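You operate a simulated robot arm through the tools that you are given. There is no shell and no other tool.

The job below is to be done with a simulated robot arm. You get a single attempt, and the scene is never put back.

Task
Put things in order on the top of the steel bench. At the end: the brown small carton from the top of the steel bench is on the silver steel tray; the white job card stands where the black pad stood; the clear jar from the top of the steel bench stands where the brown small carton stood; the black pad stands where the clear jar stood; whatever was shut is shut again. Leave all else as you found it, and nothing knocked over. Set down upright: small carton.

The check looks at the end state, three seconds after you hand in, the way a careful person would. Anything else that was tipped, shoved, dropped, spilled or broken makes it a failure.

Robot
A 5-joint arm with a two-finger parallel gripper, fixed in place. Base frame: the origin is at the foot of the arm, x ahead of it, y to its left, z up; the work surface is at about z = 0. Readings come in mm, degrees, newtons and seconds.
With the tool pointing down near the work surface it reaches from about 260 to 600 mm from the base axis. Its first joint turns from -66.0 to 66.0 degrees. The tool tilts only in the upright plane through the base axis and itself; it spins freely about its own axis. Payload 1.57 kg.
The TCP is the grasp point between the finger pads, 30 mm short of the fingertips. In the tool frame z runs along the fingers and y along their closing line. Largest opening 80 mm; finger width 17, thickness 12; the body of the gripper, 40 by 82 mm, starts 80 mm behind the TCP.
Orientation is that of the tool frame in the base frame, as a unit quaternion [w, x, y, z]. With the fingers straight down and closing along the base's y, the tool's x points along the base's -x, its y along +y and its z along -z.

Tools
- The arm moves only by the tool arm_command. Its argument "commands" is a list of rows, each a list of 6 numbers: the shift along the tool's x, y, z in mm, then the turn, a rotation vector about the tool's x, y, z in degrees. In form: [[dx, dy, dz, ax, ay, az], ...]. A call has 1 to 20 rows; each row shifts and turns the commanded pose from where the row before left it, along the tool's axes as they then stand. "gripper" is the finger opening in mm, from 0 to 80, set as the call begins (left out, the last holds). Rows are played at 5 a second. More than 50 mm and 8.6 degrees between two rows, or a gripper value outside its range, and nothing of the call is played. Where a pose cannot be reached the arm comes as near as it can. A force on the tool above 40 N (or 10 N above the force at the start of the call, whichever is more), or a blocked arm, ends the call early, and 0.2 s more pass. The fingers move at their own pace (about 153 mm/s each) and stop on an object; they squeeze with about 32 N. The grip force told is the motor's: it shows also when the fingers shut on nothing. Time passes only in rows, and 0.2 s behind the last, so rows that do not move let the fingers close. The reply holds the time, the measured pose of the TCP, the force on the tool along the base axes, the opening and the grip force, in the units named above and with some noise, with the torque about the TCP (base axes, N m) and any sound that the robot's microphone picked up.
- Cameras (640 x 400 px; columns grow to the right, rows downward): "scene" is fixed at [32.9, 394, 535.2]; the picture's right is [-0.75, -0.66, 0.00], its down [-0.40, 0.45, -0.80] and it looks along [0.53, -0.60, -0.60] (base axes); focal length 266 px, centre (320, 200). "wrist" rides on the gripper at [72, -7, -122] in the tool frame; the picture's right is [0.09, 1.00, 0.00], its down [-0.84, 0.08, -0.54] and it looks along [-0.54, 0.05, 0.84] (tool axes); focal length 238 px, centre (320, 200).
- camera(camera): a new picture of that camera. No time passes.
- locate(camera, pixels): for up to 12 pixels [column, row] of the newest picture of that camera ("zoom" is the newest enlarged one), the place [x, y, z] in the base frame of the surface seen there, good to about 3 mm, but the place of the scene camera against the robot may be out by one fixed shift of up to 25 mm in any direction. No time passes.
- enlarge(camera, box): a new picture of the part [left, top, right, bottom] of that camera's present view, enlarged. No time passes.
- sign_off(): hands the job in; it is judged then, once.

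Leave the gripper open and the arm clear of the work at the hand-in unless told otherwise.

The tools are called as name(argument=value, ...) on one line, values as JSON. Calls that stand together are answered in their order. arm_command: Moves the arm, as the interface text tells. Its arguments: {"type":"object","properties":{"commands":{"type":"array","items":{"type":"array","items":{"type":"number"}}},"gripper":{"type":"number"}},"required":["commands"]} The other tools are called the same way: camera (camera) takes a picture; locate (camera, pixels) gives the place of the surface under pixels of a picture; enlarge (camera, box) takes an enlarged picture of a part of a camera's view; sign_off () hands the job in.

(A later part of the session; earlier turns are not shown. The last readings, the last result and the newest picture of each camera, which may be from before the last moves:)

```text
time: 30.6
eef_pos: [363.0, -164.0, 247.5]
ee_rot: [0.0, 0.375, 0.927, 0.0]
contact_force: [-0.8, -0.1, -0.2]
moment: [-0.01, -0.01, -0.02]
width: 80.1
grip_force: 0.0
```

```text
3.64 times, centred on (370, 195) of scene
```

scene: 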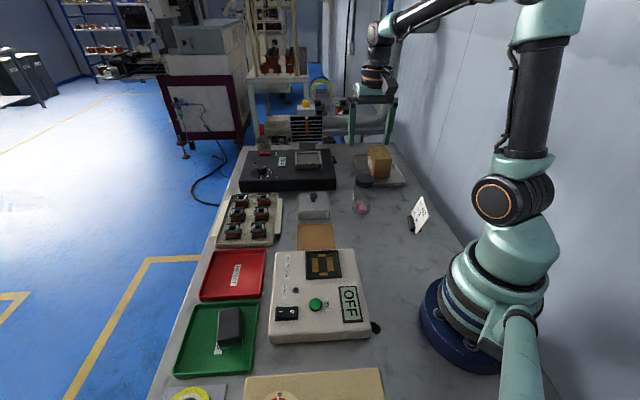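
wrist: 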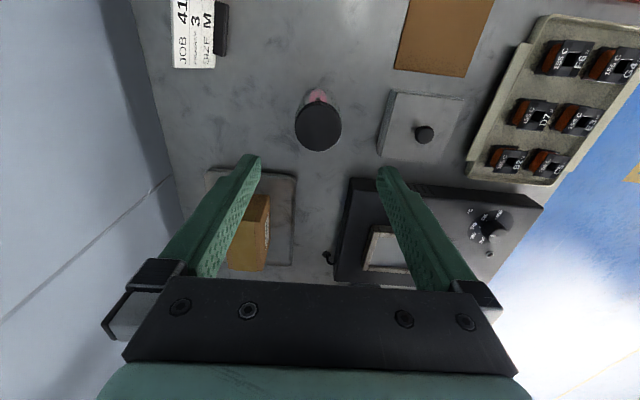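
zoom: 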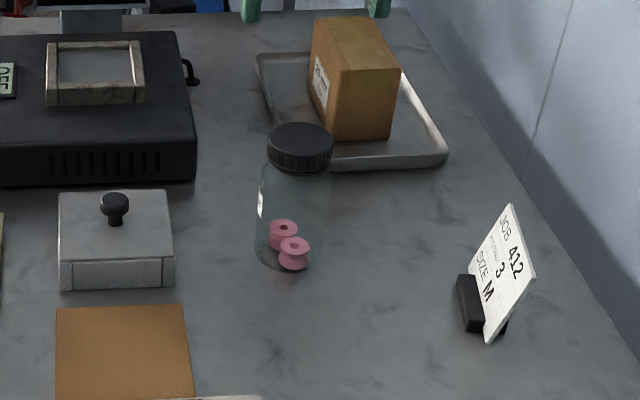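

The jar stands upright on the carton's old spot and everything else looks unchanged. Next is the pad in the green tray, so I'll move above it at z ≈ 248 and spin 11° to match its axis.

arm_command(commands=[[29.3, 26.85, 0, 0, 0, 0], [29.3, 26.85, 0, 0, 0, 0], [29.3, 26.85, 0, 0, 0, 0], [29.3, 26.85, 0, 0, 0, 0], [29.3, 26.85, 0, 0, 0, 0], [29.3, 26.85, 0, 0, 0, 0], [29.3, 26.85, 0, 0, 0, 0], [29.3, 26.85, 0, 0, 0, 0], [29.3, 26.85, 0, 0, 0, 0], [29.3, 26.85, 0, 0, 0, 0], [29.3, 26.85, 0, 0, 0, 0], [29.2, 26.85, 0, 0, 0, 0], [0, 0, 0, 0, 0, -5.5], [0, 0, 0, 0, 0, -5.5], [0, 0, 0, 0, 0, 0]])

camera(camera="wrist")

enlarge(camera="wrist", box=[230, 40, 410, 180])

```text
time: 33.8
eef_pos: [333.6, 312.2, 247.4]
ee_rot: [-0.001, 0.283, 0.959, 0.0]
contact_force: [-0.4, -0.1, 0.4]
moment: [0.02, 0.02, 0.01]
width: 79.9
grip_force: 0.1
```

```text
taken
```

wrist: 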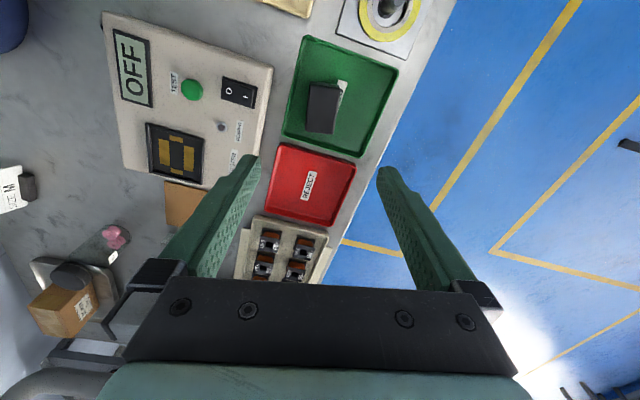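

```text
2.86 times, centred on (320, 110) of wrist
```

zoom: 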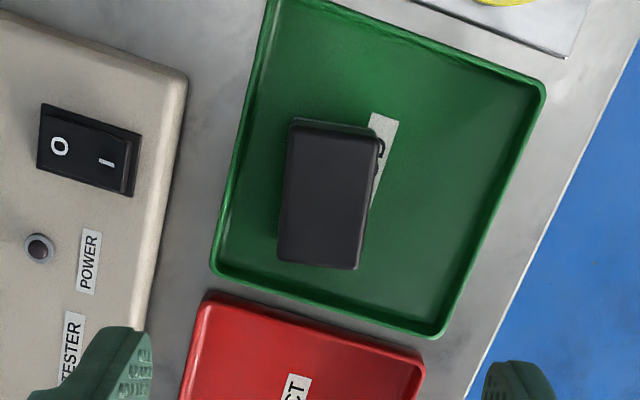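

The pad is right under the tool and aligned. I'll measure its edges and the gaps to the tray rim in the zoom.

locate(camera="zoom", pixels=[[292, 130], [374, 140], [353, 262], [282, 255], [328, 198], [270, 200], [240, 195], [228, 195], [220, 195], [300, 285], [310, 297], [318, 305]])

locate(camera="zoom", pixels=[[255, 200], [248, 200], [244, 200], [260, 250], [222, 250], [213, 270], [436, 335], [540, 85], [400, 200], [430, 120], [288, 250], [368, 200]])

```text
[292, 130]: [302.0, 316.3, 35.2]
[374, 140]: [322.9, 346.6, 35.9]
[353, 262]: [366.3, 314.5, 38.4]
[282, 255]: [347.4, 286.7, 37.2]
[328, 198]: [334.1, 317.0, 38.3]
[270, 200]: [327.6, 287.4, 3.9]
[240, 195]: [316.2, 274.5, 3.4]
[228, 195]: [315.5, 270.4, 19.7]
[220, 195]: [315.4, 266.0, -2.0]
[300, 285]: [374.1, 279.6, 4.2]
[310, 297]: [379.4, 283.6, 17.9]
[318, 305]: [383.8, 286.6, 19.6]
```

```text
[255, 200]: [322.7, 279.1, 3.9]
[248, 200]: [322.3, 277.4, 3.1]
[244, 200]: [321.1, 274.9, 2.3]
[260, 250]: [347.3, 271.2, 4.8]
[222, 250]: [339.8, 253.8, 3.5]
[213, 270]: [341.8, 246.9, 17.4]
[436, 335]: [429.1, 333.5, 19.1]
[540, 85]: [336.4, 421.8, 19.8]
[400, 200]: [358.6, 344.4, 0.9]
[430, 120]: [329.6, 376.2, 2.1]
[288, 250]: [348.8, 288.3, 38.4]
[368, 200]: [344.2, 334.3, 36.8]
```

The pad's centre is (334.5, 315), with a gap of about 24 mm to the nearest rim. A finger opening of 56 mm fits between the pad and the rim. I'll shift 2.4 mm, turn 1.5°, narrow the fingers to 56, and descend to z ≈ 70 first.

arm_command(commands=[[0.5, 2.4, 0, 0, 0, 1.5], [0, 0, 35, 0, 0, 0], [0, 0, 35, 0, 0, 0], [0, 0, 35, 0, 0, 0], [0, 0, 35, 0, 0, 0], [0, 0, 25, 0, 0, 0], [0, 0, 12, 0, 0, 0], [0, 0, 0, 0, 0, 0]], gripper=56)

camera(camera="wrist")

camera(camera="scene")

enlarge(camera="scene", box=[160, 260, 300, 390])

```text
time: 35.6
eef_pos: [333.0, 314.2, 70.7]
ee_rot: [-0.001, 0.297, 0.955, 0.001]
contact_force: [-0.3, -0.2, 0.2]
moment: [0.03, -0.01, -0.02]
width: 56.2
grip_force: 0.1
```

```text
taken
```

wrist: 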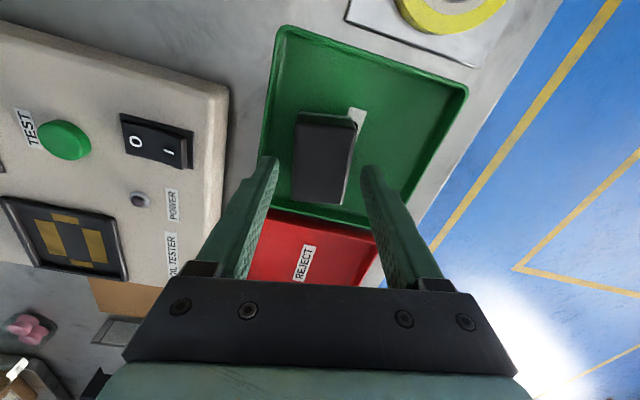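

```text
taken
```

scene: 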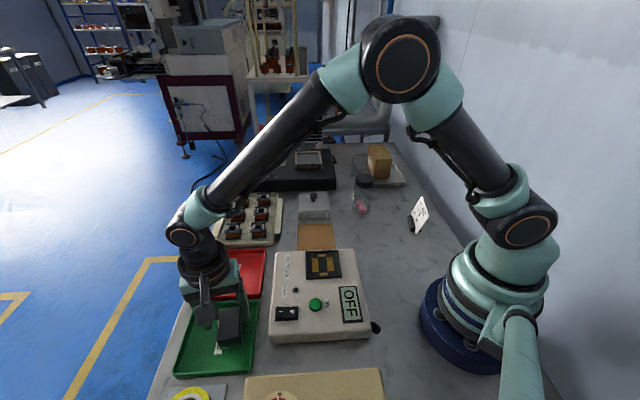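

```text
3.08 times, centred on (230, 325) of scene
```

zoom: 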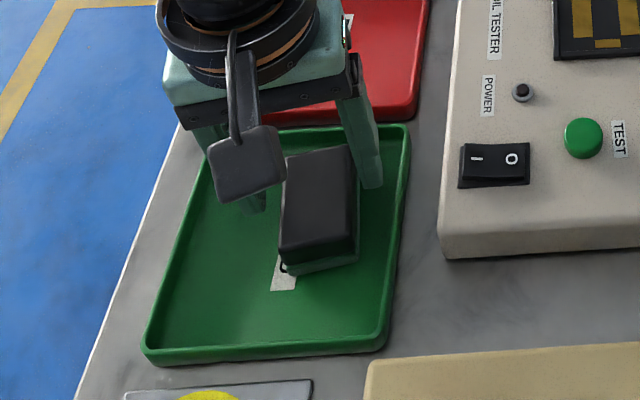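

The fingers line up on either side of the pad. I'll look closely at the pad's sides, since a greenish strip shows at its lower edge.

enlarge(camera="scene", box=[210, 295, 255, 350])

enlarge(camera="wrist", box=[270, 90, 380, 220])

```text
7.27 times, centred on (232, 322) of scene
```

zoom: 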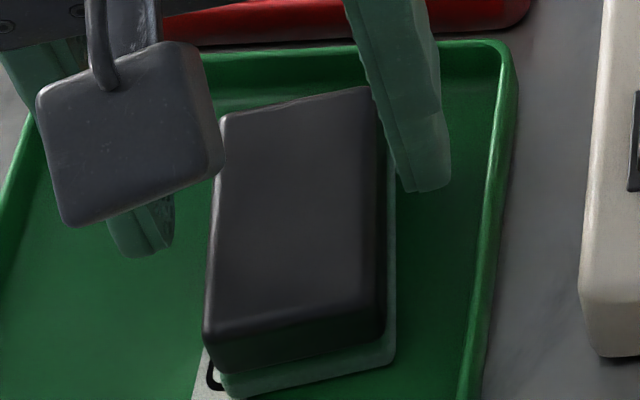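

```text
3.08 times, centred on (325, 155) of wrist
```

zoom: 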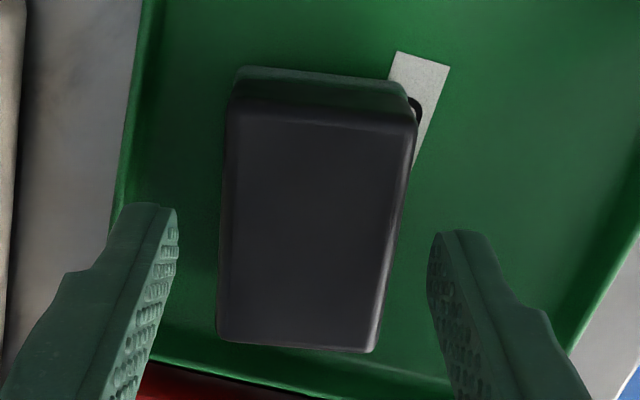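

The pad is a black block with a pale base layer, so I'll grip low enough to hold both. I'll shift 2 mm away from the near rim and go down to z ≈ 40.

arm_command(commands=[[0, 2, 0, 0, 0, 0], [0, 0, 10, 0, 0, 0], [0, 0, 10, 0, 0, 0], [0, 0, 6, 0, 0, 0], [0, 0, 4, 0, 0, 0], [0, 0, 0, 0, 0, 0]])

camera(camera="wrist")

camera(camera="scene")

enlarge(camera="scene", box=[180, 270, 280, 370])

```text
time: 37.0
eef_pos: [335.4, 316.2, 41.5]
ee_rot: [0.0, 0.297, 0.955, 0.0]
contact_force: [0.6, -1.2, 0.9]
moment: [0.0, -0.02, -0.02]
width: 56.1
grip_force: 0.0
```

```text
taken
```

wrist: 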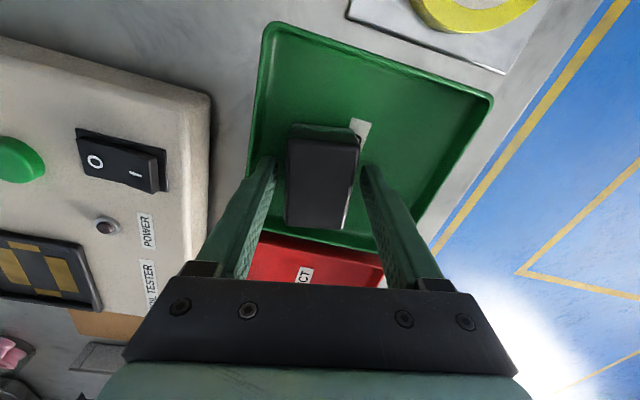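

```text
taken
```

scene: 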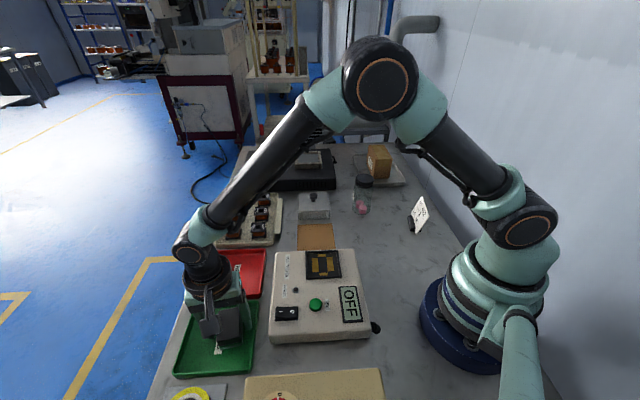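

```text
4.00 times, centred on (230, 320) of scene
```

zoom: 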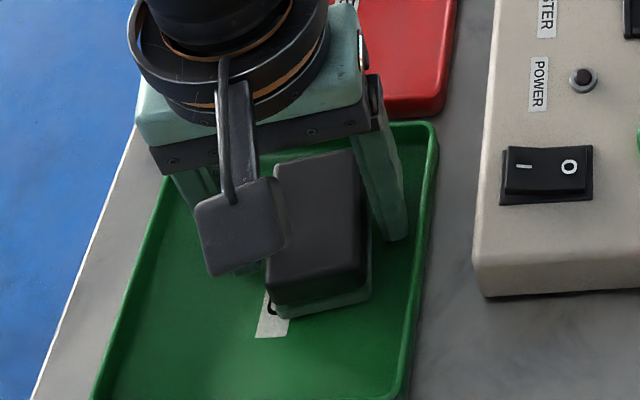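

The fingers are inside the tray on both sides of the pad with no contact. I'll close on the pad.

arm_command(commands=[[0, 0, 0, 0, 0, 0], [0, 0, 0, 0, 0, 0], [0, 0, 0, 0, 0, 0], [0, 0, 0, 0, 0, 0]], gripper=20)

camera(camera="wrist")

```text
time: 38.0
eef_pos: [334.5, 316.2, 40.3]
ee_rot: [0.001, 0.296, 0.955, -0.001]
contact_force: [0.2, -0.5, 1.1]
moment: [0.02, 0.01, 0.02]
width: 41.0
grip_force: 32.4
```

```text
taken
```

wrist: 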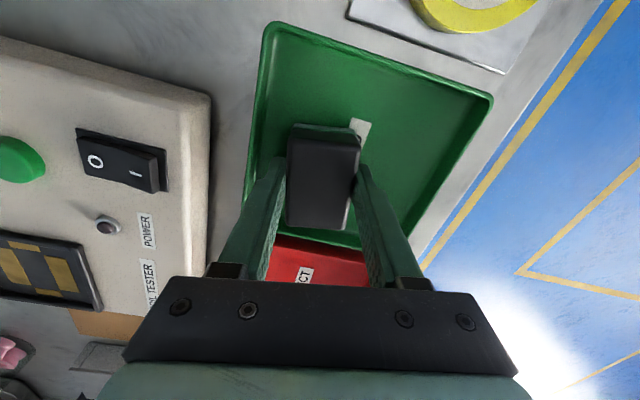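

The pad is gripped at 41 mm. I'll lift it 70 mm gently and check that it comes up in one piece.

arm_command(commands=[[0, 0, -5, 0, 0, 0], [0, 0, -15, 0, 0, 0], [0, 0, -20, 0, 0, 0], [0, 0, -20, 0, 0, 0], [0, 0, -10, 0, 0, 0], [0, 0, 0, 0, 0, 0]])

camera(camera="wrist")

camera(camera="scene")

enlarge(camera="scene", box=[180, 260, 280, 370])

```text
time: 39.4
eef_pos: [334.5, 316.9, 109.3]
ee_rot: [0.0, 0.297, 0.955, 0.0]
contact_force: [-0.5, -0.2, -1.3]
moment: [0.0, 0.01, -0.02]
width: 41.2
grip_force: 32.2
```

```text
taken
```

wrist: 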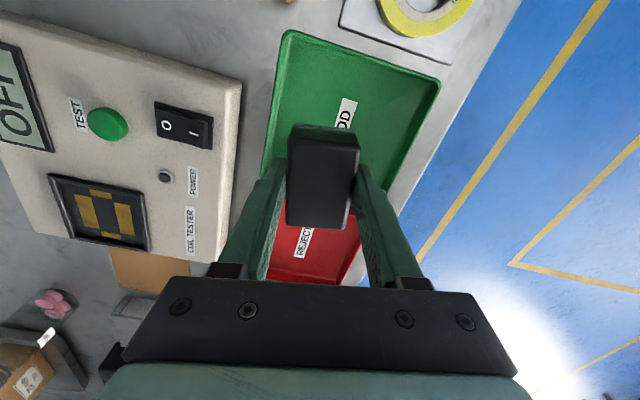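

```text
taken
```

scene: 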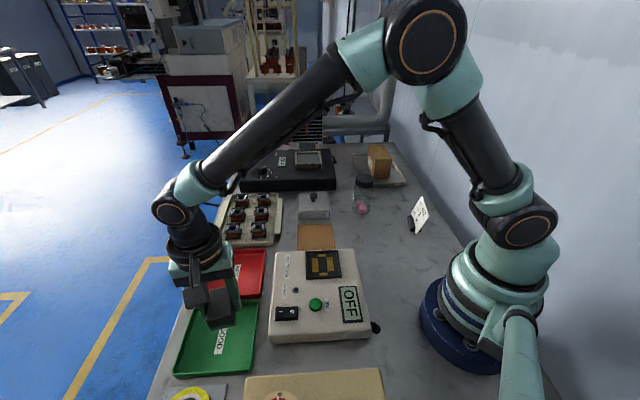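

```text
3.64 times, centred on (230, 315) of scene
```

zoom: 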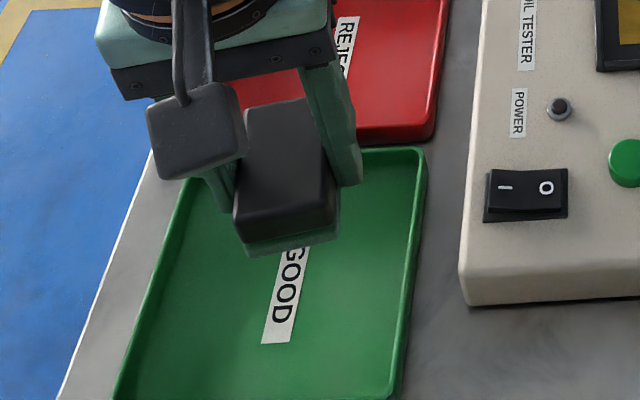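

The pad came up whole, and the tray's "GOOD" label is now fully visible. I'll raise it 40 mm more, carry it to the jar's old spot at (324.5, -33.5), and turn 8.5° so its long side runs parallel to the brown square's edge.

arm_command(commands=[[0, 0, -20, 0, 0, 0], [0, 0, -20, 0, 0, 0], [-19.0, -29.45, 0, 0, 0, 0], [-19.0, -29.45, 0, 0, 0, 0], [-19.0, -29.45, 0, 0, 0, 0], [-19.0, -29.45, 0, 0, 0, 0], [-19.0, -29.45, 0, 0, 0, 0], [-19.0, -29.45, 0, 0, 0, 0], [-19.0, -29.45, 0, 0, 0, 0], [-19.0, -29.45, 0, 0, 0, 0], [-19.0, -29.45, 0, 0, 0, 0], [-19.0, -29.45, 0, 0, 0, 0], [0, 0, 0, 0, 0, 4.25], [0, 0, 0, 0, 0, 4.25], [0, 0, 0, 0, 0, 0]])

camera(camera="wrist")

```text
time: 42.6
eef_pos: [324.3, -34.8, 150.3]
ee_rot: [-0.001, 0.366, 0.931, 0.0]
contact_force: [0.1, 0.4, 0.4]
moment: [0.0, 0.01, -0.03]
width: 41.1
grip_force: 32.0
```

```text
taken
```

wrist: 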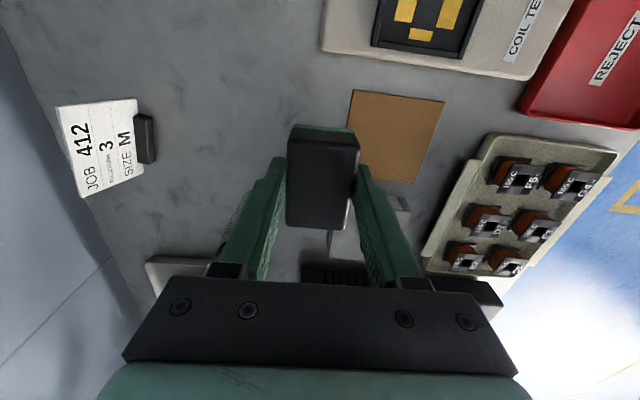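

The pad is over the jar's old spot, clear of the brown square. I'll lower to about 5 mm above the bench.

arm_command(commands=[[0, 0, 20, 0, 0, 0], [0, 0, 25, 0, 0, 0], [0, 0, 25, 0, 0, 0], [0, 0, 20, 0, 0, 0], [0, 0, 12, 0, 0, 0], [0, 0, 6, 0, 0, 0], [0, 0, 0, 0, 0, 0]])

arm_command(commands=[[0, 0, 1.5, 0, 0, 0], [0, 0, 0, 0, 0, 0]])

```text
time: 44.2
eef_pos: [326.8, -32.4, 42.1]
ee_rot: [0.0, 0.366, 0.931, 0.0]
contact_force: [0.0, 0.1, -0.6]
moment: [-0.02, 0.0, -0.01]
width: 41.2
grip_force: 31.8
```

```text
time: 44.8
eef_pos: [325.2, -33.5, 40.4]
ee_rot: [0.0, 0.367, 0.93, 0.0]
contact_force: [0.1, -0.9, 0.1]
moment: [-0.01, 0.02, 0.03]
width: 41.1
grip_force: 31.9
```

No contact yet at z 40. I'll continue down in small steps.

arm_command(commands=[[0, 0, 1.5, 0, 0, 0], [0, 0, 0, 0, 0, 0]])

arm_command(commands=[[0, 0, 1, 0, 0, 0], [0, 0, 0, 0, 0, 0]])

```text
time: 45.4
eef_pos: [326.2, -34.1, 39.4]
ee_rot: [0.0, 0.366, 0.93, -0.001]
contact_force: [0.2, 0.9, -0.5]
moment: [0.02, 0.0, 0.01]
width: 41.4
grip_force: 31.8
```

```text
time: 46.0
eef_pos: [325.4, -34.1, 38.6]
ee_rot: [0.0, 0.367, 0.93, 0.0]
contact_force: [-0.7, -0.3, -0.4]
moment: [-0.01, -0.01, 0.03]
width: 41.2
grip_force: 31.8
```

Still hanging free, so I'll keep stepping down.

arm_command(commands=[[0, 0, 1, 0, 0, 0], [0, 0, 0, 0, 0, 0]])

arm_command(commands=[[0, 0, 0.8, 0, 0, 0], [0, 0, 0, 0, 0, 0]])

```text
time: 46.6
eef_pos: [324.9, -32.8, 37.1]
ee_rot: [0.0, 0.367, 0.93, 0.0]
contact_force: [0.0, 0.7, 0.2]
moment: [0.0, -0.03, 0.02]
width: 41.1
grip_force: 32.3
```

```text
time: 47.2
eef_pos: [325.5, -35.1, 35.6]
ee_rot: [0.0, 0.366, 0.931, 0.0]
contact_force: [-0.3, 0.0, -0.5]
moment: [-0.01, 0.01, 0.02]
width: 41.2
grip_force: 32.0
```

No contact yet (z about 36). Two more small steps.

arm_command(commands=[[0, 0, 0.8, 0, 0, 0], [0, 0, 0, 0, 0, 0]])

arm_command(commands=[[0, 0, 0.8, 0, 0, 0], [0, 0, 0, 0, 0, 0]])

camera(camera="scene")

enlarge(camera="scene", box=[290, 180, 390, 270])

```text
time: 47.8
eef_pos: [327.3, -33.5, 34.9]
ee_rot: [0.0, 0.367, 0.93, 0.0]
contact_force: [-1.0, -0.5, 1.8]
moment: [-0.04, 0.02, -0.05]
width: 41.2
grip_force: 32.6
```

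```text
time: 48.4
eef_pos: [327.1, -34.0, 34.7]
ee_rot: [0.001, 0.367, 0.93, 0.001]
contact_force: [-5.7, 0.0, 31.0]
moment: [-0.01, 0.21, -0.02]
width: 41.4
grip_force: 32.3
```

```text
taken
```

scene: 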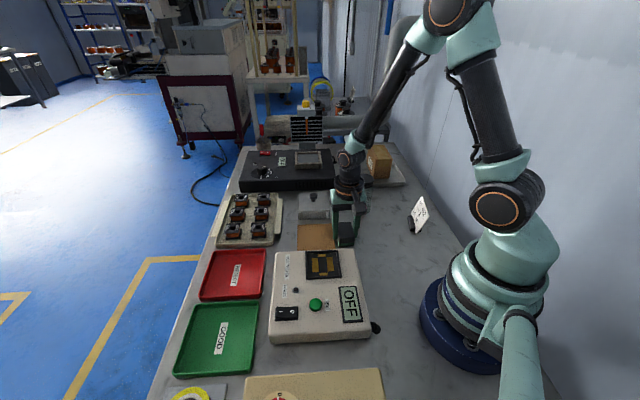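

```text
4.44 times, centred on (340, 225) of scene
```

zoom: 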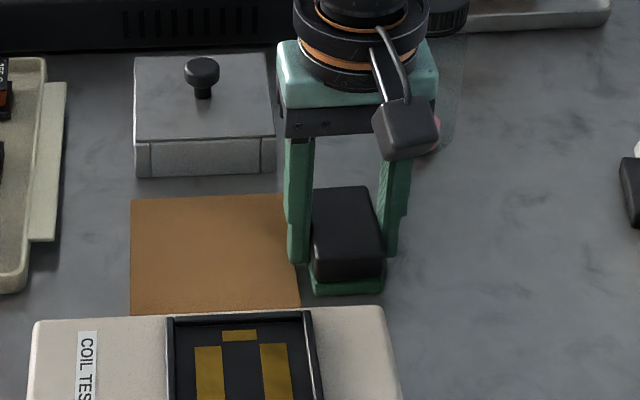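

The pad is seated (31 N). Its base layer is slightly wider than the top and everything looks square. A fingertip is right beside the brown square, so I'll ease up 0.8 mm, open only to 48, and rise straight up before opening wider.

arm_command(commands=[[0, 0, -0.8, 0, 0, 0], [0, 0, 0, 0, 0, 0]])

arm_command(commands=[[0, 0, 0, 0, 0, 0], [0, 0, 0, 0, 0, 0], [0, 0, -4, 0, 0, 0], [0, 0, -10, 0, 0, 0], [0, 0, -20, 0, 0, 0], [0, 0, -30, 0, 0, 0], [0, 0, 0, 0, 0, 0]], gripper=48)

camera(camera="wrist")

camera(camera="scene")

enlarge(camera="scene", box=[290, 180, 390, 270])

```text
time: 49.0
eef_pos: [325.8, -34.4, 33.8]
ee_rot: [0.001, 0.366, 0.931, 0.0]
contact_force: [-0.5, 1.8, 23.4]
moment: [0.06, 0.06, 0.03]
width: 41.0
grip_force: 31.7
```

```text
time: 50.6
eef_pos: [324.9, -32.7, 98.8]
ee_rot: [0.0, 0.367, 0.93, -0.001]
contact_force: [-0.2, 1.4, 0.9]
moment: [-0.02, 0.01, 0.01]
width: 48.0
grip_force: 0.0
```

```text
taken
```

wrist: 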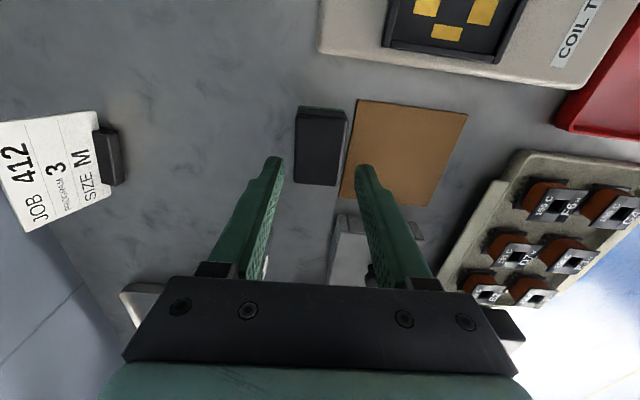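

```text
taken
```

scene: 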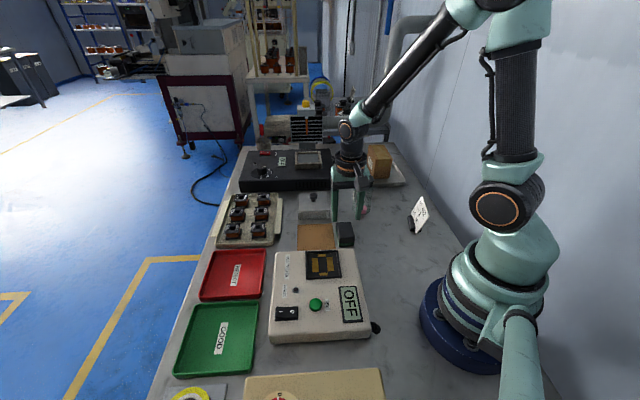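

```text
4.44 times, centred on (340, 225) of scene
```

zoom: 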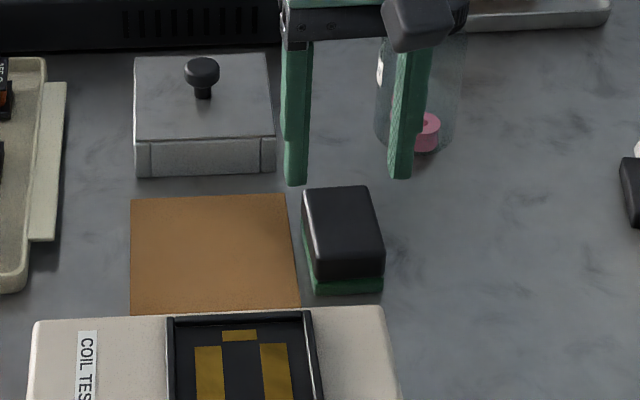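

The pad stands where the jar was and the brown square didn't move. Now the card: I'll rise to z ≈ 180 and move to near (250, -175), then spin the tool 101° so the camera faces the front of the card.

arm_command(commands=[[0, 0, -27, 0, 0, 0], [0, 0, -27, 0, 0, 0], [0, 0, -27, 0, 0, 0], [-8.4, -31, 0, 0, 0, 0], [-8.4, -31, 0, 0, 0, 0], [-8.4, -31, 0, 0, 0, 0], [-8.4, -31, 0, 0, 0, 0], [-8.4, -31, 0, 0, 0, 0], [0, 0, 0, 0, 0, 0]], gripper=70)

arm_command(commands=[[0, 0, 0, 0, 0, 7.77], [0, 0, 0, 0, 0, 7.77], [0, 0, 0, 0, 0, 7.77], [0, 0, 0, 0, 0, 7.77], [0, 0, 0, 0, 0, 7.77], [0, 0, 0, 0, 0, 7.77], [0, 0, 0, 0, 0, 7.77], [0, 0, 0, 0, 0, 7.77], [0, 0, 0, 0, 0, 7.77], [0, 0, 0, 0, 0, 7.77], [0, 0, 0, 0, 0, 7.77], [0, 0, 0, 0, 0, 7.77], [0, 0, 0, 0, 0, 7.77], [0, 0, 0, 0, 0, 0]])

camera(camera="wrist")

camera(camera="scene")

```text
time: 52.6
eef_pos: [250.8, -175.0, 182.2]
ee_rot: [0.0, 0.366, 0.93, 0.0]
contact_force: [0.4, -0.5, -0.5]
moment: [0.05, -0.01, -0.02]
width: 69.9
grip_force: 0.0
```

```text
time: 55.6
eef_pos: [249.7, -175.7, 180.5]
ee_rot: [0.0, 0.951, 0.308, 0.001]
contact_force: [-0.6, -0.3, 0.0]
moment: [0.01, 0.0, 0.01]
width: 69.9
grip_force: 0.1
```

```text
taken
```

wrist: 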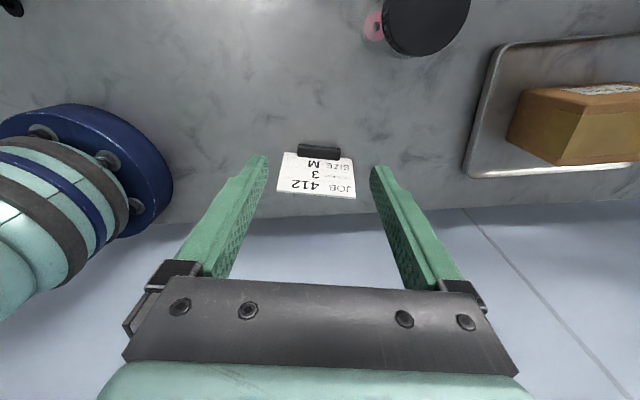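

```text
taken
```

scene: 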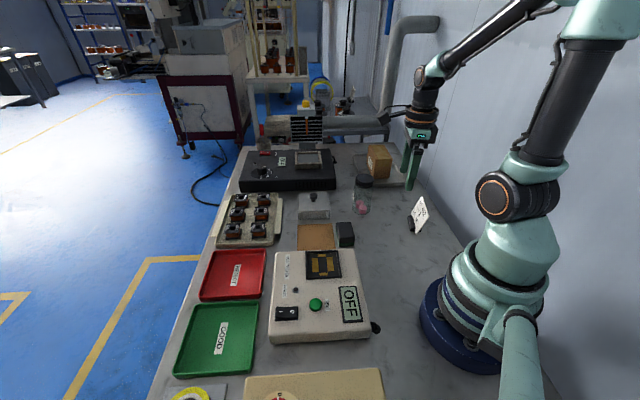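

The card now faces the camera at (317, 172). I'll zoom in on it and its foot.

enlarge(camera="wrist", box=[265, 130, 370, 210])

locate(camera="zoom", pixels=[[205, 100], [320, 105], [450, 115], [210, 125], [445, 140], [320, 130], [145, 140], [525, 175], [85, 360], [545, 385], [320, 250], [320, 370]])

```text
5.00 times, centred on (318, 170) of wrist
```

zoom: 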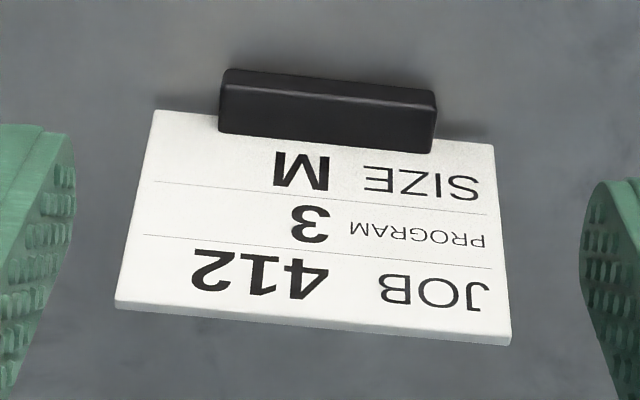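

```text
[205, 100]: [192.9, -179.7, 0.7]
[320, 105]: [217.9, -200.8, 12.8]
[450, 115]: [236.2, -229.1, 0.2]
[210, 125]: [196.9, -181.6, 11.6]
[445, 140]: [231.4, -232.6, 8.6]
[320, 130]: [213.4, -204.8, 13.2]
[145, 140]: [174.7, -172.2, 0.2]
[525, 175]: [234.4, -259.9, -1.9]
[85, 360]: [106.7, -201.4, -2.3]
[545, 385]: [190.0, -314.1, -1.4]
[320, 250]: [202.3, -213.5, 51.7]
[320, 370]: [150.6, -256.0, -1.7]
```

I'll locate the foot's front and back edges, its ends, and the card's four corners in this zoom.

locate(camera="zoom", pixels=[[226, 90], [431, 110], [232, 73], [428, 95], [224, 128], [428, 148], [160, 116], [490, 150], [120, 300], [507, 335], [320, 88], [325, 118]])

```text
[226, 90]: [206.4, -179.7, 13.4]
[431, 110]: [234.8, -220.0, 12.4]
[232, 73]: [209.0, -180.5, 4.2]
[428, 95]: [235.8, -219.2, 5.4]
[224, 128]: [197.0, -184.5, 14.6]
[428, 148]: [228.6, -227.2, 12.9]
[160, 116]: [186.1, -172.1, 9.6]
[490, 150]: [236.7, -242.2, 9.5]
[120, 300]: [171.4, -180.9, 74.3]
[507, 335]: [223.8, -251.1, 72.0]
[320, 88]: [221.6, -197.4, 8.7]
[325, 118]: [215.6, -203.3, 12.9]
```

The foot is about 51 mm long, centred near (220.6, -199.8), and projects about 12 mm in front of the card. The card leans back, away from the fingers. So I'll grip the foot by its two ends, with the fingers just in front of the card, starting from z ≈ 120 above that point.

arm_command(commands=[[-19, 1.2, 0, 0, 0, 0], [-18.5, 1.2, 0, 0, 0, 0], [0, 0, 30, 0, 0, 0], [0, 0, 28, 0, 0, 0], [0, 0, 0, 0, 0, 0]], gripper=70)

camera(camera="wrist")

enlarge(camera="wrist", box=[240, 90, 400, 230])

```text
time: 56.8
eef_pos: [222.3, -200.9, 122.7]
ee_rot: [-0.001, 0.951, 0.309, 0.0]
contact_force: [-0.8, 0.0, 0.1]
moment: [0.01, 0.0, -0.02]
width: 69.9
grip_force: 0.1
```

```text
taken
```

wrist: 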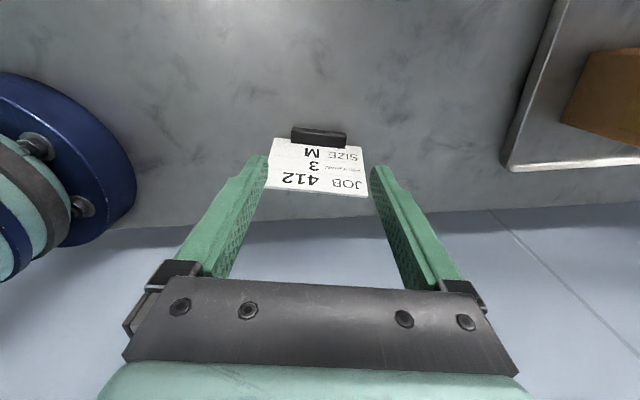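

```text
2.86 times, centred on (320, 160) of wrist
```

zoom: 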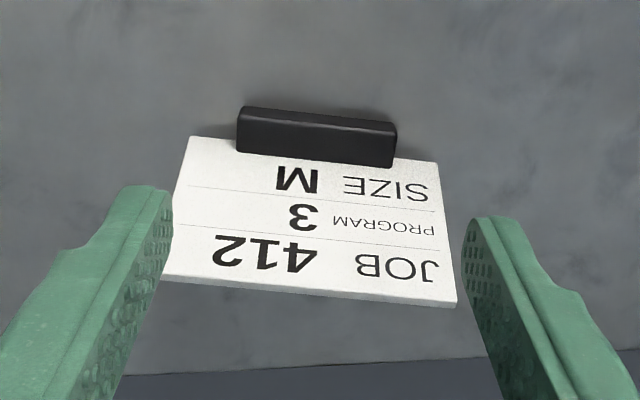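

The tool is over the foot and looks centred to about 1 mm. I'll re-locate the foot edges and the fingertips in the same picture so I can compare them directly.

locate(camera="zoom", pixels=[[243, 121], [392, 138], [317, 127], [247, 110], [390, 124], [317, 117], [165, 200], [475, 228], [155, 192], [490, 222], [195, 142], [432, 165]])

arm_command(commands=[[0, 0, 0, 0, 0, 0]])

```text
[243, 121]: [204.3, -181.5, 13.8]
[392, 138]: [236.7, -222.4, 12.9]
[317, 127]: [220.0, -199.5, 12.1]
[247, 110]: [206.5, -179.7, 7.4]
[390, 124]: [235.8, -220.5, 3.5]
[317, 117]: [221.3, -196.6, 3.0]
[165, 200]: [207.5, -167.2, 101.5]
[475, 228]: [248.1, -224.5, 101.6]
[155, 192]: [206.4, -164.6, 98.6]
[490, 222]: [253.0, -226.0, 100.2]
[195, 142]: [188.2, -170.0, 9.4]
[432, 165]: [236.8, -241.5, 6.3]
```

```text
time: 57.2
eef_pos: [221.5, -200.8, 124.5]
ee_rot: [0.0, 0.951, 0.309, 0.0]
contact_force: [-0.3, 0.7, 0.5]
moment: [-0.03, -0.03, 0.0]
width: 70.1
grip_force: 0.0
```

The finger back edges should pass about 2 mm in front of the card. I'll shift 1.5 mm forward and 0.8 mm sideways, then descend to z ≈ 50 and check.

arm_command(commands=[[1.5, -0.8, 0, 0, 0, 0], [0, 0, 20, 0, 0, 0], [0, 0, 20, 0, 0, 0], [0, 0, 15, 0, 0, 0], [0, 0, 10, 0, 0, 0], [0, 0, 8, 0, 0, 0], [0, 0, 0, 0, 0, 0]])

camera(camera="wrist")

enlarge(camera="wrist", box=[230, 90, 410, 240])

camera(camera="scene")

enlarge(camera="scene", box=[380, 160, 470, 250])

```text
time: 58.8
eef_pos: [222.4, -198.1, 50.1]
ee_rot: [-0.001, 0.951, 0.309, 0.0]
contact_force: [-1.1, -0.6, -0.1]
moment: [-0.02, -0.03, 0.04]
width: 70.0
grip_force: 0.0
```

```text
taken
```

wrist: 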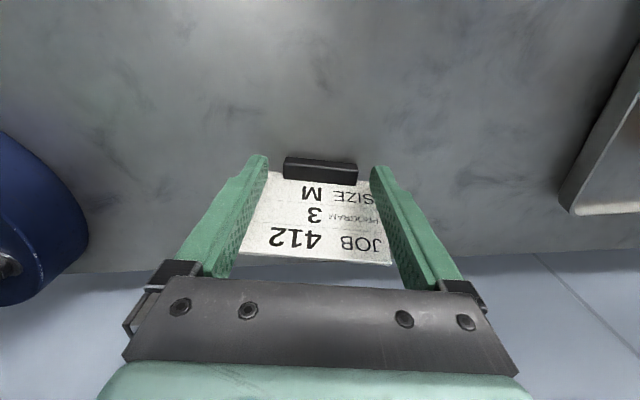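

```text
2.67 times, centred on (320, 165) of wrist
```

zoom: 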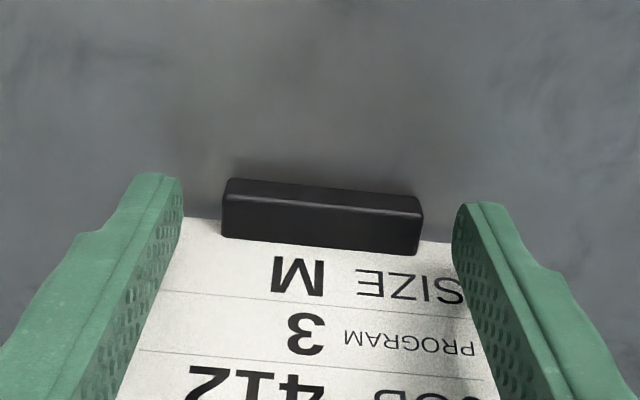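

```text
taken
```

scene: 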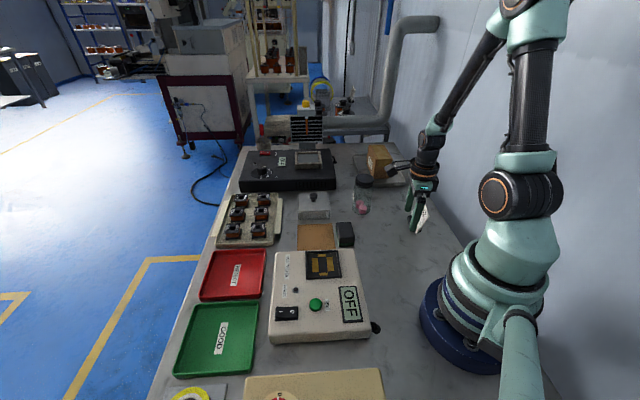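

```text
4.44 times, centred on (425, 205) of scene
```

zoom: 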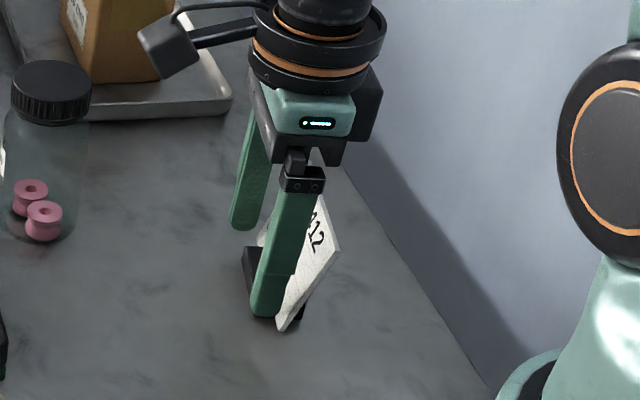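

The fingers are in front of the card and outside the foot ends. I'll descend the last 17 mm to z ≈ 33.

arm_command(commands=[[0, 0, 6, 0, 0, 0], [0, 0, 5, 0, 0, 0], [0, 0, 4, 0, 0, 0], [0, 0, 2, 0, 0, 0], [0, 0, 0, 0, 0, 0]])

camera(camera="wrist")

enlarge(camera="wrist", box=[230, 90, 410, 240])

enlarge(camera="scene", box=[390, 190, 450, 250])

```text
time: 60.0
eef_pos: [222.0, -199.2, 31.4]
ee_rot: [0.0, 0.951, 0.31, 0.0]
contact_force: [0.6, -0.2, -0.1]
moment: [-0.03, -0.02, -0.03]
width: 70.1
grip_force: 0.1
```

```text
taken
```

wrist: 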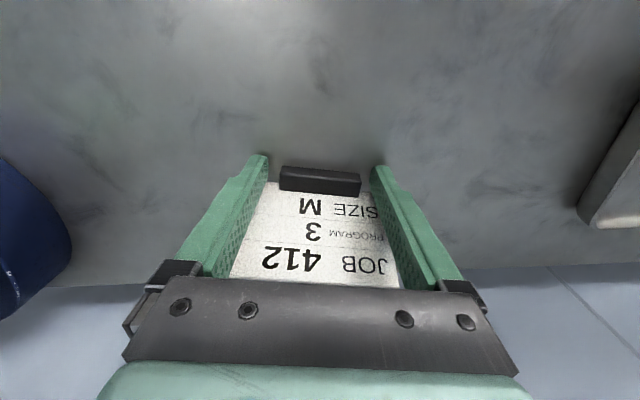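

```text
2.67 times, centred on (320, 165) of wrist
```

zoom: 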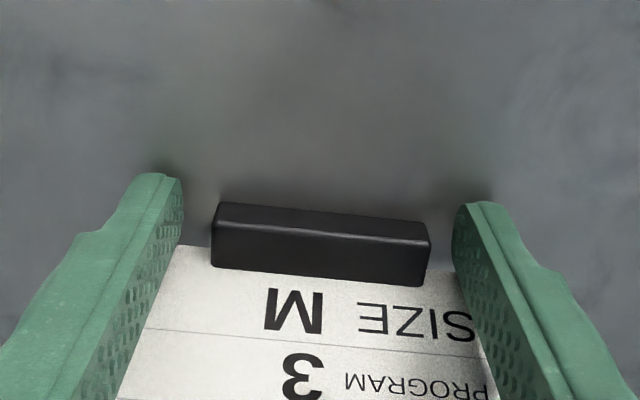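

```text
6.67 times, centred on (420, 220) of scene
```

zoom: 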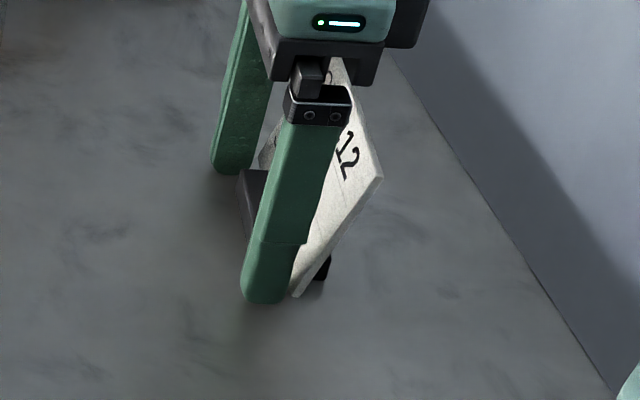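

The fingertips flank the foot ends without contact. I'll close on the foot.

arm_command(commands=[[0, 0, 0, 0, 0, 0], [0, 0, 0, 0, 0, 0], [0, 0, 0, 0, 0, 0], [0, 0, 0, 0, 0, 0]], gripper=35)

camera(camera="wrist")

enlarge(camera="wrist", box=[230, 90, 410, 240])

camera(camera="scene")

enlarge(camera="scene", box=[390, 190, 450, 250])

```text
time: 61.0
eef_pos: [223.1, -197.9, 33.2]
ee_rot: [0.0, 0.951, 0.309, -0.001]
contact_force: [0.5, 0.3, 0.3]
moment: [0.01, -0.02, -0.01]
width: 55.0
grip_force: 31.6
```

```text
taken
```

wrist: 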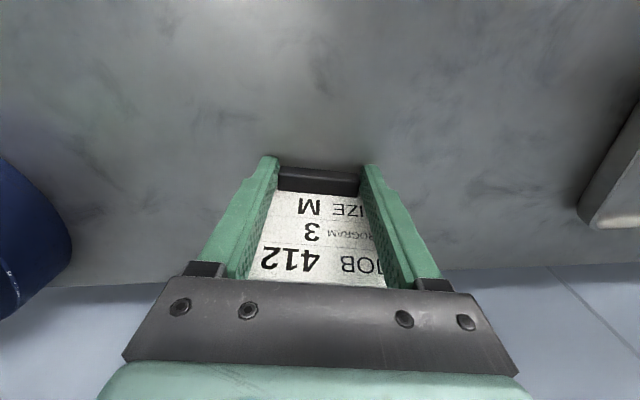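

```text
2.67 times, centred on (320, 165) of wrist
```

zoom: 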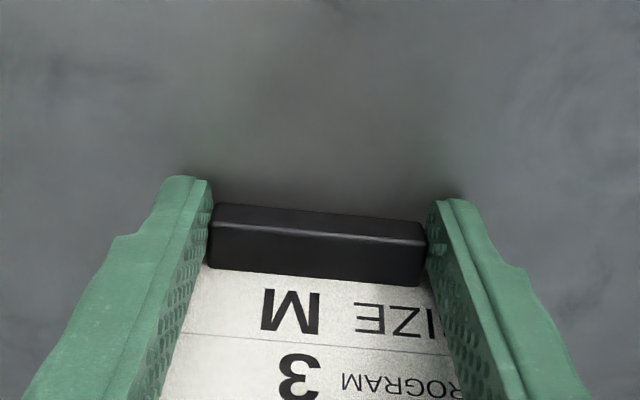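

```text
taken
```

scene: 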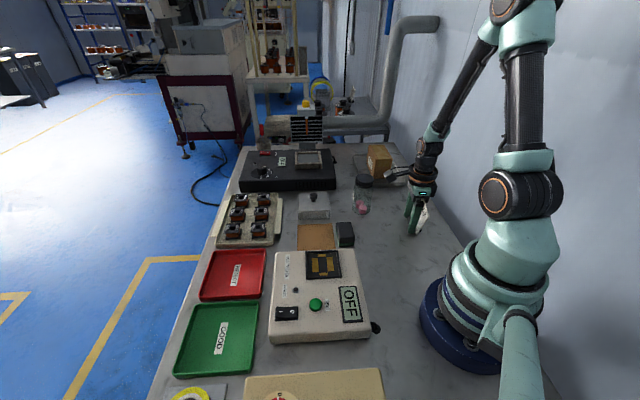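

```text
6.67 times, centred on (420, 220) of scene
```

zoom: 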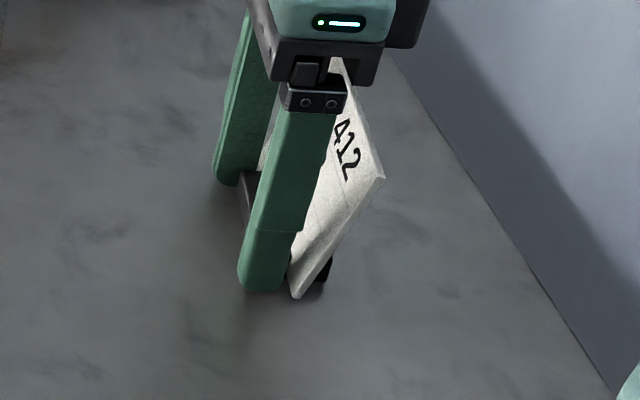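

The foot is gripped at 55 mm and the card hasn't moved. I'll lift 15 mm slowly and check that it hangs level.

arm_command(commands=[[0, 0, -2, 0, 0, 0], [0, 0, -4, 0, 0, 0], [0, 0, -5, 0, 0, 0], [0, 0, -4, 0, 0, 0], [0, 0, 0, 0, 0, 0], [0, 0, 0, 0, 0, 0]])

camera(camera="wrist")

enlarge(camera="wrist", box=[230, 90, 410, 240])

camera(camera="scene")

enlarge(camera="scene", box=[390, 190, 450, 250])

```text
time: 62.4
eef_pos: [221.6, -196.7, 47.3]
ee_rot: [0.0, 0.951, 0.31, -0.001]
contact_force: [0.6, 0.8, -1.1]
moment: [0.02, 0.02, -0.02]
width: 55.2
grip_force: 31.8
```

```text
taken
```

wrist: 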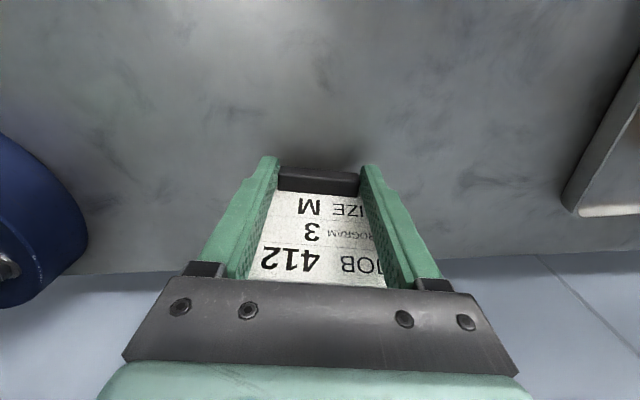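

```text
2.67 times, centred on (320, 165) of wrist
```

zoom: 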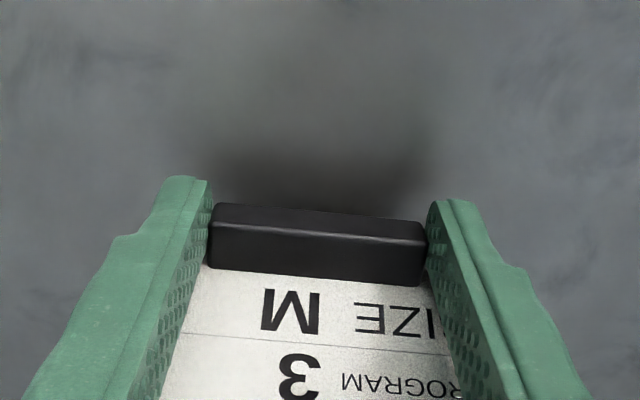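

```text
taken
```

scene: 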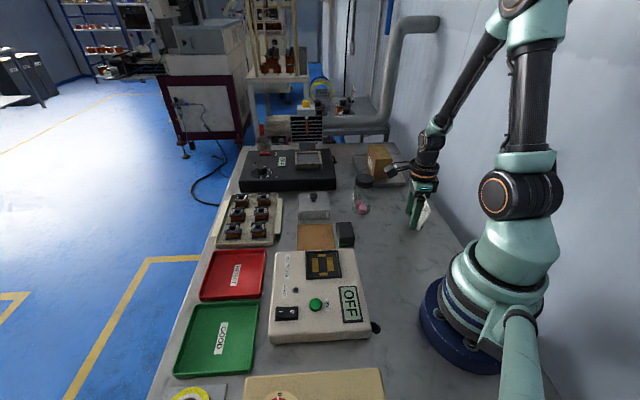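

```text
6.67 times, centred on (420, 220) of scene
```

zoom: 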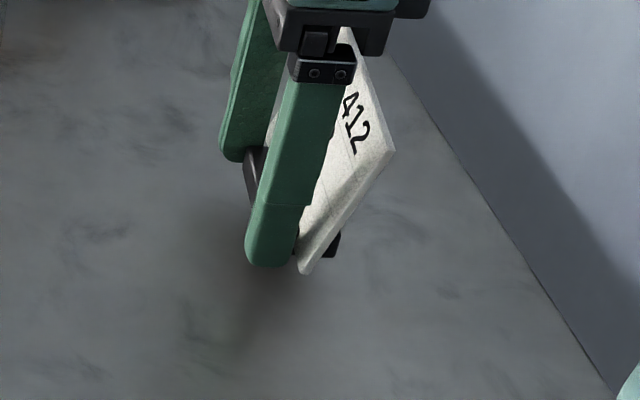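

It hangs level with no slip in the fingers. I'll raise it to z ≈ 195, then carry it by way of (330, 0) so the arm isn't folded too close.

arm_command(commands=[[0, 0, -15, 0, 0, 0], [0, 0, -30, 0, 0, 0], [0, 0, -30, 0, 0, 0], [0, 0, -30, 0, 0, 0], [0, 0, -30, 0, 0, 0], [0, 0, -15, 0, 0, 0], [12, -6, 0, 0, 0, 0], [25.5, -12.1, 0, 0, 0, 0], [25.5, -12.1, 0, 0, 0, 0], [25.5, -12.1, 0, 0, 0, 0], [25.5, -12.1, 0, 0, 0, 0], [25.5, -12.1, 0, 0, 0, 0], [25.5, -12.1, 0, 0, 0, 0], [25.5, -12.1, 0, 0, 0, 0], [13, -6, 0, 0, 0, 0], [0, 0, 0, 0, 0, 0]])

camera(camera="wrist")

```text
time: 65.8
eef_pos: [329.7, 0.0, 196.8]
ee_rot: [0.0, 0.951, 0.309, 0.0]
contact_force: [0.4, -0.2, -1.5]
moment: [-0.03, 0.02, 0.0]
width: 54.9
grip_force: 32.2
```

```text
taken
```

wrist: 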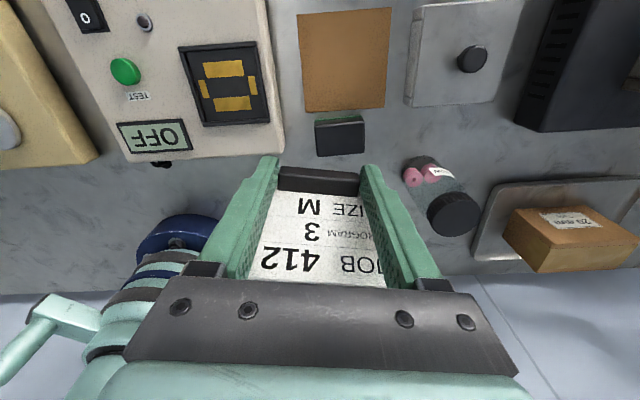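

The card is steady in the grip, and the pad, jar, carton and square all look right. I'll continue to above the green tray at (340.7, 326.4) and turn 9° to match the tray.

arm_command(commands=[[9, -11.6, 0, 0, 0, 0], [18.2, -23.4, 0, 0, 0, 0], [18.2, -23.4, 0, 0, 0, 0], [18.2, -23.4, 0, 0, 0, 0], [18.2, -23.4, 0, 0, 0, 0], [18.2, -23.4, 0, 0, 0, 0], [18.2, -23.4, 0, 0, 0, 0], [18.2, -23.4, 0, 0, 0, 0], [18.2, -23.4, 0, 0, 0, 0], [18.2, -23.4, 0, 0, 0, 0], [18.2, -23.4, 0, 0, 0, 0], [9.8, -12, 0, 0, 0, 0], [0, 0, 0, 0, 0, -4.55], [0, 0, 0, 0, 0, -4.55], [0, 0, 0, 0, 0, 0]])

camera(camera="wrist")

camera(camera="scene")

enlarge(camera="scene", box=[150, 220, 300, 390])

```text
time: 69.0
eef_pos: [397.7, 219.8, 198.3]
ee_rot: [0.0, 0.923, 0.384, 0.0]
contact_force: [0.5, 0.1, -0.6]
moment: [-0.01, -0.01, 0.01]
width: 54.7
grip_force: 32.0
out of reach, approached as far as the arm can: row 7, 8, 9, 10, 11, 12
```

```text
taken
```

wrist: 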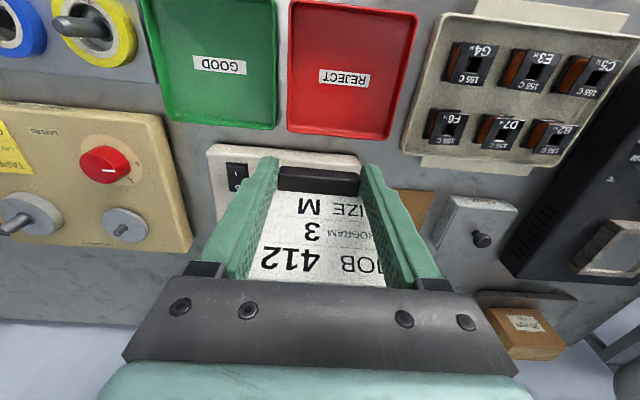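

```text
taken
```

scene: 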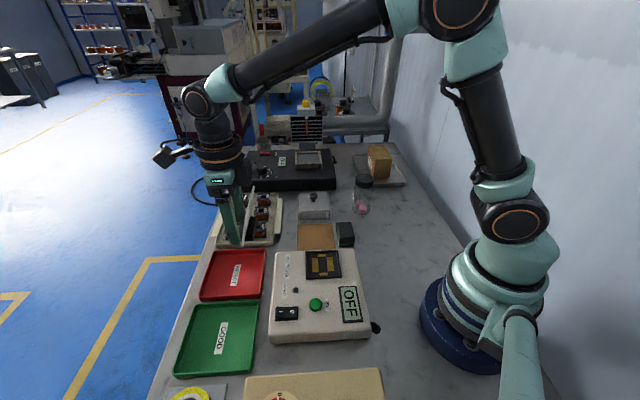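

```text
2.35 times, centred on (225, 305) of scene
```

zoom: 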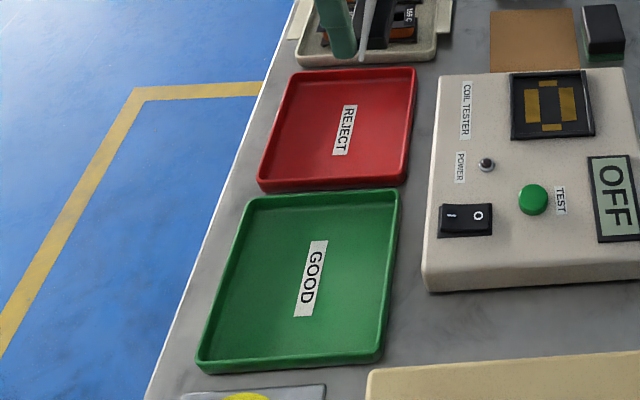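

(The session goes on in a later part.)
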